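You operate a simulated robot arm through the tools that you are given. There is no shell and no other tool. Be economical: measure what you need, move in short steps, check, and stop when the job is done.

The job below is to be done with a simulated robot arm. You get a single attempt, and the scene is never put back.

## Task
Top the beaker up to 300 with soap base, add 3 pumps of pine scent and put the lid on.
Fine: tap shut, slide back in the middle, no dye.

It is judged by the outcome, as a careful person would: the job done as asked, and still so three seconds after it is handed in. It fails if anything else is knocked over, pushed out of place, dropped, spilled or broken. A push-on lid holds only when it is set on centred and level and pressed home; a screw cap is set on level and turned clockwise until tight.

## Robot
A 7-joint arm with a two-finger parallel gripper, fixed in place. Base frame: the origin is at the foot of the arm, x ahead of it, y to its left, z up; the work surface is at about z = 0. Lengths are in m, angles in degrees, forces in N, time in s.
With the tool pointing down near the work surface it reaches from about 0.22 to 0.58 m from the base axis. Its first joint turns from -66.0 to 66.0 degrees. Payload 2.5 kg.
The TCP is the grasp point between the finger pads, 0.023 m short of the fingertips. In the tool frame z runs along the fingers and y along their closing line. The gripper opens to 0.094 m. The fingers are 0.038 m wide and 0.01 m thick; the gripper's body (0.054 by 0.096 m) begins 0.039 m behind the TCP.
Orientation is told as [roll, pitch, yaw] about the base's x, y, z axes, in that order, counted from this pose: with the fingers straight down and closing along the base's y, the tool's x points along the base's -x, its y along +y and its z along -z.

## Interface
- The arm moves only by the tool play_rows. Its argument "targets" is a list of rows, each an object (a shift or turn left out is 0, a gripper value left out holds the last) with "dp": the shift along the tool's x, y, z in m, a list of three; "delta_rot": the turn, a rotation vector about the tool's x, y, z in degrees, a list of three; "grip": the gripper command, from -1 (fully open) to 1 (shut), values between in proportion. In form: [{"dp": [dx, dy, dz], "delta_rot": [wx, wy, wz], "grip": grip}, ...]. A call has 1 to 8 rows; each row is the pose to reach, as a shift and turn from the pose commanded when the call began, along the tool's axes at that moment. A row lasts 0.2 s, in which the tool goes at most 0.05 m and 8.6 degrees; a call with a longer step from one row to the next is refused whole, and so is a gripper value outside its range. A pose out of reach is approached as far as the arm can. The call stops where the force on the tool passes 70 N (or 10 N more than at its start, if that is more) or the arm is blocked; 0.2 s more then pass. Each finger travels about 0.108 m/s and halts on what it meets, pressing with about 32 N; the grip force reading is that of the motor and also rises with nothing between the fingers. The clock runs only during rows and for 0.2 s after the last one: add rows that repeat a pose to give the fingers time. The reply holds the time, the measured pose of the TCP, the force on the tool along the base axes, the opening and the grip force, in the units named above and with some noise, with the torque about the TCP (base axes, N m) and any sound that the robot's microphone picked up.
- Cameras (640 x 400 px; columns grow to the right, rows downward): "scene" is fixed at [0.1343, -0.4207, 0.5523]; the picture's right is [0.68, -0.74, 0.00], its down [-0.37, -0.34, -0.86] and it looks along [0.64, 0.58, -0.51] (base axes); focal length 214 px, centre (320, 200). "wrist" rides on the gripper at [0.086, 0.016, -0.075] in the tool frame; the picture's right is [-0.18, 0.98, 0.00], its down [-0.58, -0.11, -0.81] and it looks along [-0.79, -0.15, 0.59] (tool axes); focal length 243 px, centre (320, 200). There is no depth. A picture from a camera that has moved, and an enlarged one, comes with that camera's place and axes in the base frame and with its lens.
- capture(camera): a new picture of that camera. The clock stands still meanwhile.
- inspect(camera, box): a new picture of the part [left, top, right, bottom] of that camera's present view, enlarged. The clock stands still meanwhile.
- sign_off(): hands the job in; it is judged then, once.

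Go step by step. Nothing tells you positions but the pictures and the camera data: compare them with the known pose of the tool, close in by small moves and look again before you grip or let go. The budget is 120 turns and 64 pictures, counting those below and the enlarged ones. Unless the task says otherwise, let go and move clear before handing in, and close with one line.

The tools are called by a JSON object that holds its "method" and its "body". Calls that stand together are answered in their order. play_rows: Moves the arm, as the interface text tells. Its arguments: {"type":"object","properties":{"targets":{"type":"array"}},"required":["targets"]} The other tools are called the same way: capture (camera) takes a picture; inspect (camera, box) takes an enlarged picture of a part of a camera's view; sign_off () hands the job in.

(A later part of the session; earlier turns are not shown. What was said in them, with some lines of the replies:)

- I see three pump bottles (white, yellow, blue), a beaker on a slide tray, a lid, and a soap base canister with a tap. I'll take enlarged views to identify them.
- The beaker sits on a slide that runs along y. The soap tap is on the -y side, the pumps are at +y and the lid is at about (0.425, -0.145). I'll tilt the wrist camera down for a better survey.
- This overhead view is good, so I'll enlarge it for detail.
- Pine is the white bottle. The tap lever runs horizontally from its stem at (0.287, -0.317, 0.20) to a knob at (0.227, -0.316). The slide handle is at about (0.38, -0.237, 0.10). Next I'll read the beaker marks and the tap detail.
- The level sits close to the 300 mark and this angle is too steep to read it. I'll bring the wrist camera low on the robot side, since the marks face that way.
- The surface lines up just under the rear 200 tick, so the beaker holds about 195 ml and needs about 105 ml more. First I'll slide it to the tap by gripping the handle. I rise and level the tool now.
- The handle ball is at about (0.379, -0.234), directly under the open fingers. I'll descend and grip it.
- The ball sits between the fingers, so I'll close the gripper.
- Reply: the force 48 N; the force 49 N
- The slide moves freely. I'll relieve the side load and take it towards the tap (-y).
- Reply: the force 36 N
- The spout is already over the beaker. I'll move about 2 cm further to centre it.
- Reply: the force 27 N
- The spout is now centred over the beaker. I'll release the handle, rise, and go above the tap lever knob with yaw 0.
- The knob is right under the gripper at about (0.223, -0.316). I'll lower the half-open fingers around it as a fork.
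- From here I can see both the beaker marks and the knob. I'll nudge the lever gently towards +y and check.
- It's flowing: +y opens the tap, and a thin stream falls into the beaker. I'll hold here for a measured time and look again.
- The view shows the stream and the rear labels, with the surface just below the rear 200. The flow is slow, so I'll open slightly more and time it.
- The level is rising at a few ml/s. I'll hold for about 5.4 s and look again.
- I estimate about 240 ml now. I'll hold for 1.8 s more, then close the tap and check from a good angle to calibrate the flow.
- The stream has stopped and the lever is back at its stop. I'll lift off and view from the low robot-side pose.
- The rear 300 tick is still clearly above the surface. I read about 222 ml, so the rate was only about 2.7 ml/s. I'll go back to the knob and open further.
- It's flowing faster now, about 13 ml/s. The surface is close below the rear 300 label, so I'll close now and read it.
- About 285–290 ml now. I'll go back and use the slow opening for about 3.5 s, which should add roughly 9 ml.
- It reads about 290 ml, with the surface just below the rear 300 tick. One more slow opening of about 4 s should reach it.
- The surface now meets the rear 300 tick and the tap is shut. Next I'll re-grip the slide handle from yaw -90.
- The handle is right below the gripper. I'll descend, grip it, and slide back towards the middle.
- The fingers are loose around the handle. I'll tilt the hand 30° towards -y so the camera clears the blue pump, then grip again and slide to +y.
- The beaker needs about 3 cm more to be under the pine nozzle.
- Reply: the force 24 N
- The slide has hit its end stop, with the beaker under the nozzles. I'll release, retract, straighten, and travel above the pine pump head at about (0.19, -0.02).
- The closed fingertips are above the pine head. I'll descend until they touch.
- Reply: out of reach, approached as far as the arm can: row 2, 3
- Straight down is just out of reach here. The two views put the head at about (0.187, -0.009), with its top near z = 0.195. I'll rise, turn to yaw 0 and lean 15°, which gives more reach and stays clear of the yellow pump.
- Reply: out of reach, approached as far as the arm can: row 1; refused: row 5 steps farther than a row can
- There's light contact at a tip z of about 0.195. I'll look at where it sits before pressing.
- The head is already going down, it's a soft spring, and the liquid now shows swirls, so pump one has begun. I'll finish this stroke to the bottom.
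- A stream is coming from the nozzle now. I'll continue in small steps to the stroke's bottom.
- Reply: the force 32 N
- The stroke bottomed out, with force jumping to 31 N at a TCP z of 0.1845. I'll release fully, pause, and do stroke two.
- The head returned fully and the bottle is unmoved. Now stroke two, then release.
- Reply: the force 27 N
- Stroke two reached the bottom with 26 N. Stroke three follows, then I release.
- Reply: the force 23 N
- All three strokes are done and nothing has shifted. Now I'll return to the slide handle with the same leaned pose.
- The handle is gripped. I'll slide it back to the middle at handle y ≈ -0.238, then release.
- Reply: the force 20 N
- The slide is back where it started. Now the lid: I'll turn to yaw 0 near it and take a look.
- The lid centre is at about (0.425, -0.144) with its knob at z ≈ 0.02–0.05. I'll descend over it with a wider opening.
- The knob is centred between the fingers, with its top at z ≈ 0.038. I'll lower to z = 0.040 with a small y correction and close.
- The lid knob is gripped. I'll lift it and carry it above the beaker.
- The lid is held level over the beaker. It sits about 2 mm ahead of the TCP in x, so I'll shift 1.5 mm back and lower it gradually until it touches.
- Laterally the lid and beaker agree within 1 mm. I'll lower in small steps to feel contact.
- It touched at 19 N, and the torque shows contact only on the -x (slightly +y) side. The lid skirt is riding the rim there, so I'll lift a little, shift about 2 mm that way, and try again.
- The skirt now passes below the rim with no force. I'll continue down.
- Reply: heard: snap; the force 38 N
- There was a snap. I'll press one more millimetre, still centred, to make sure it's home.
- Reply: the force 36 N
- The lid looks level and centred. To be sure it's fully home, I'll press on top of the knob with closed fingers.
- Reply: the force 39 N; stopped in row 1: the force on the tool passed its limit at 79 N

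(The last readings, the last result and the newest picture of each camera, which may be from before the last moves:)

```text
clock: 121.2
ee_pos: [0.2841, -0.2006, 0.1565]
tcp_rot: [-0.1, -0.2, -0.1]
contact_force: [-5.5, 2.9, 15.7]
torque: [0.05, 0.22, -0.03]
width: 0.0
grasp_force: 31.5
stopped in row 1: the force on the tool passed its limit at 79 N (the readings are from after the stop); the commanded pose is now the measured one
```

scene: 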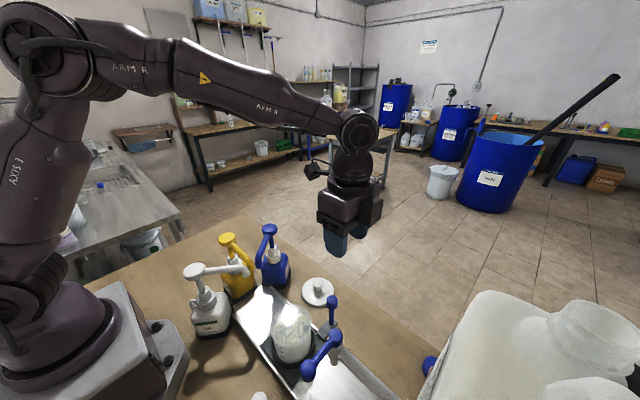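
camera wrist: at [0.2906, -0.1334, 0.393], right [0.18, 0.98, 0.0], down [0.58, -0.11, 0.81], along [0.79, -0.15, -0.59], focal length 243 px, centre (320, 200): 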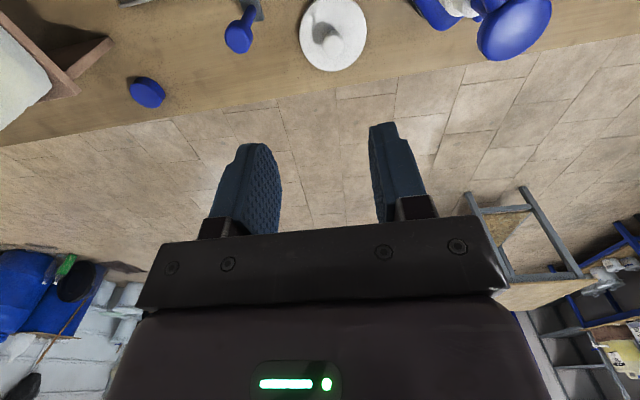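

The lid is solid: it held firm up to about 79 N. I'll lift clear and do a final check.

{"method": "play_rows", "body": {"targets": [{"dp": [0, 0, -0.03]}, {"dp": [0, 0, -0.08]}, {"dp": [0, 0, -0.13]}, {"dp": [0.02, 0.03, -0.17]}, {"dp": [0.02, 0.06, -0.21]}]}}

{"method": "capture", "body": {"camera": "scene"}}

{"method": "inspect", "body": {"camera": "scene", "box": [250, 285, 370, 375]}}

```text
refused: row 4 steps farther than a row can; nothing moved
```

```text
3 pictures are left
```

scene: 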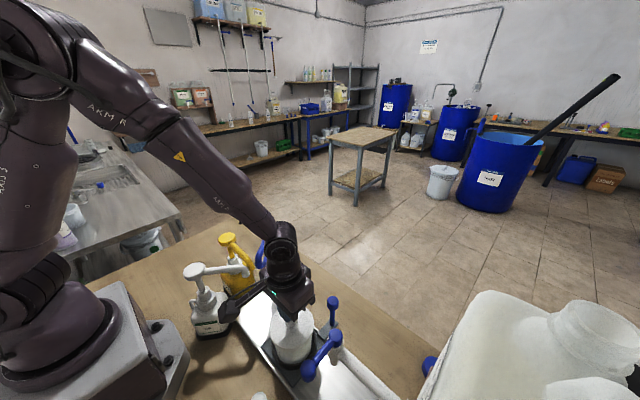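

```text
4.44 times, centred on (310, 330) of scene
camera zoom: at [0.1342, -0.4207, 0.5523], right [0.68, -0.74, 0.0], down [-0.37, -0.34, -0.86], along [0.64, 0.58, -0.51], focal length 953 px, centre (364, -378)
```

zoom: 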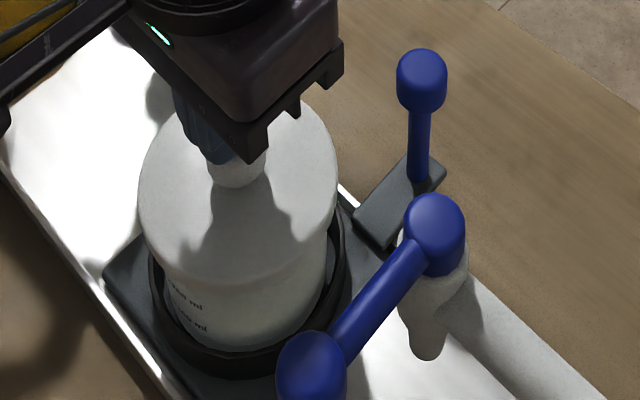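

The last move was refused, so the hand is still resting over the lid. I'll lift straight up in smaller steps.

{"method": "play_rows", "body": {"targets": [{"dp": [0, 0, -0.03]}, {"dp": [0, 0, -0.07]}, {"dp": [0, 0, -0.11]}, {"dp": [0, 0, -0.15]}, {"dp": [0, 0, -0.19]}, {"dp": [0, 0, -0.22]}]}}

{"method": "inspect", "body": {"camera": "scene", "box": [180, 225, 420, 385]}}

```text
clock: 122.6
ee_pos: [0.2819, -0.2008, 0.3772]
tcp_rot: [-0.3, -0.3, -0.2]
contact_force: [-0.2, 0.1, 0.4]
torque: [0.04, 0.0, 0.0]
width: 0.0002
grasp_force: 31.5
```

```text
2.50 times, centred on (300, 305) of scene
camera zoom: at [0.1343, -0.4207, 0.5523], right [0.68, -0.74, 0.0], down [-0.37, -0.34, -0.86], along [0.64, 0.58, -0.51], focal length 536 px, centre (370, -62)
```

zoom: 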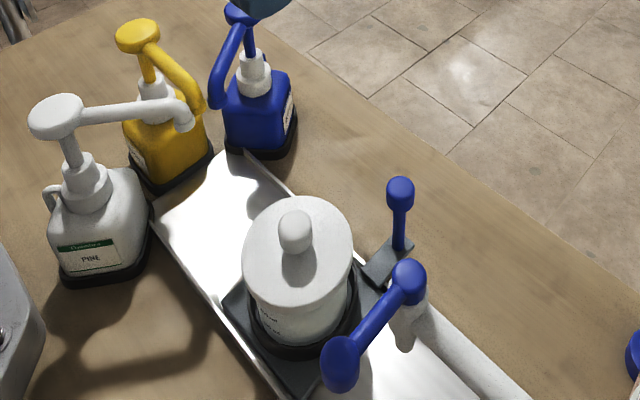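

The lid is level on the beaker, the slide is in the middle, the tap lever is at its closed position with no drip, and all bottles are in place. I'm handing the job in.

{"method": "sign_off", "body": {}}

```text
The job is handed in.
```

I topped the beaker up to the 300 mark (read by eye, to within a few ml), added 3 full pumps of pine and snapped the lid on; the tap is shut, the slide is back in the middle and no dye was used.
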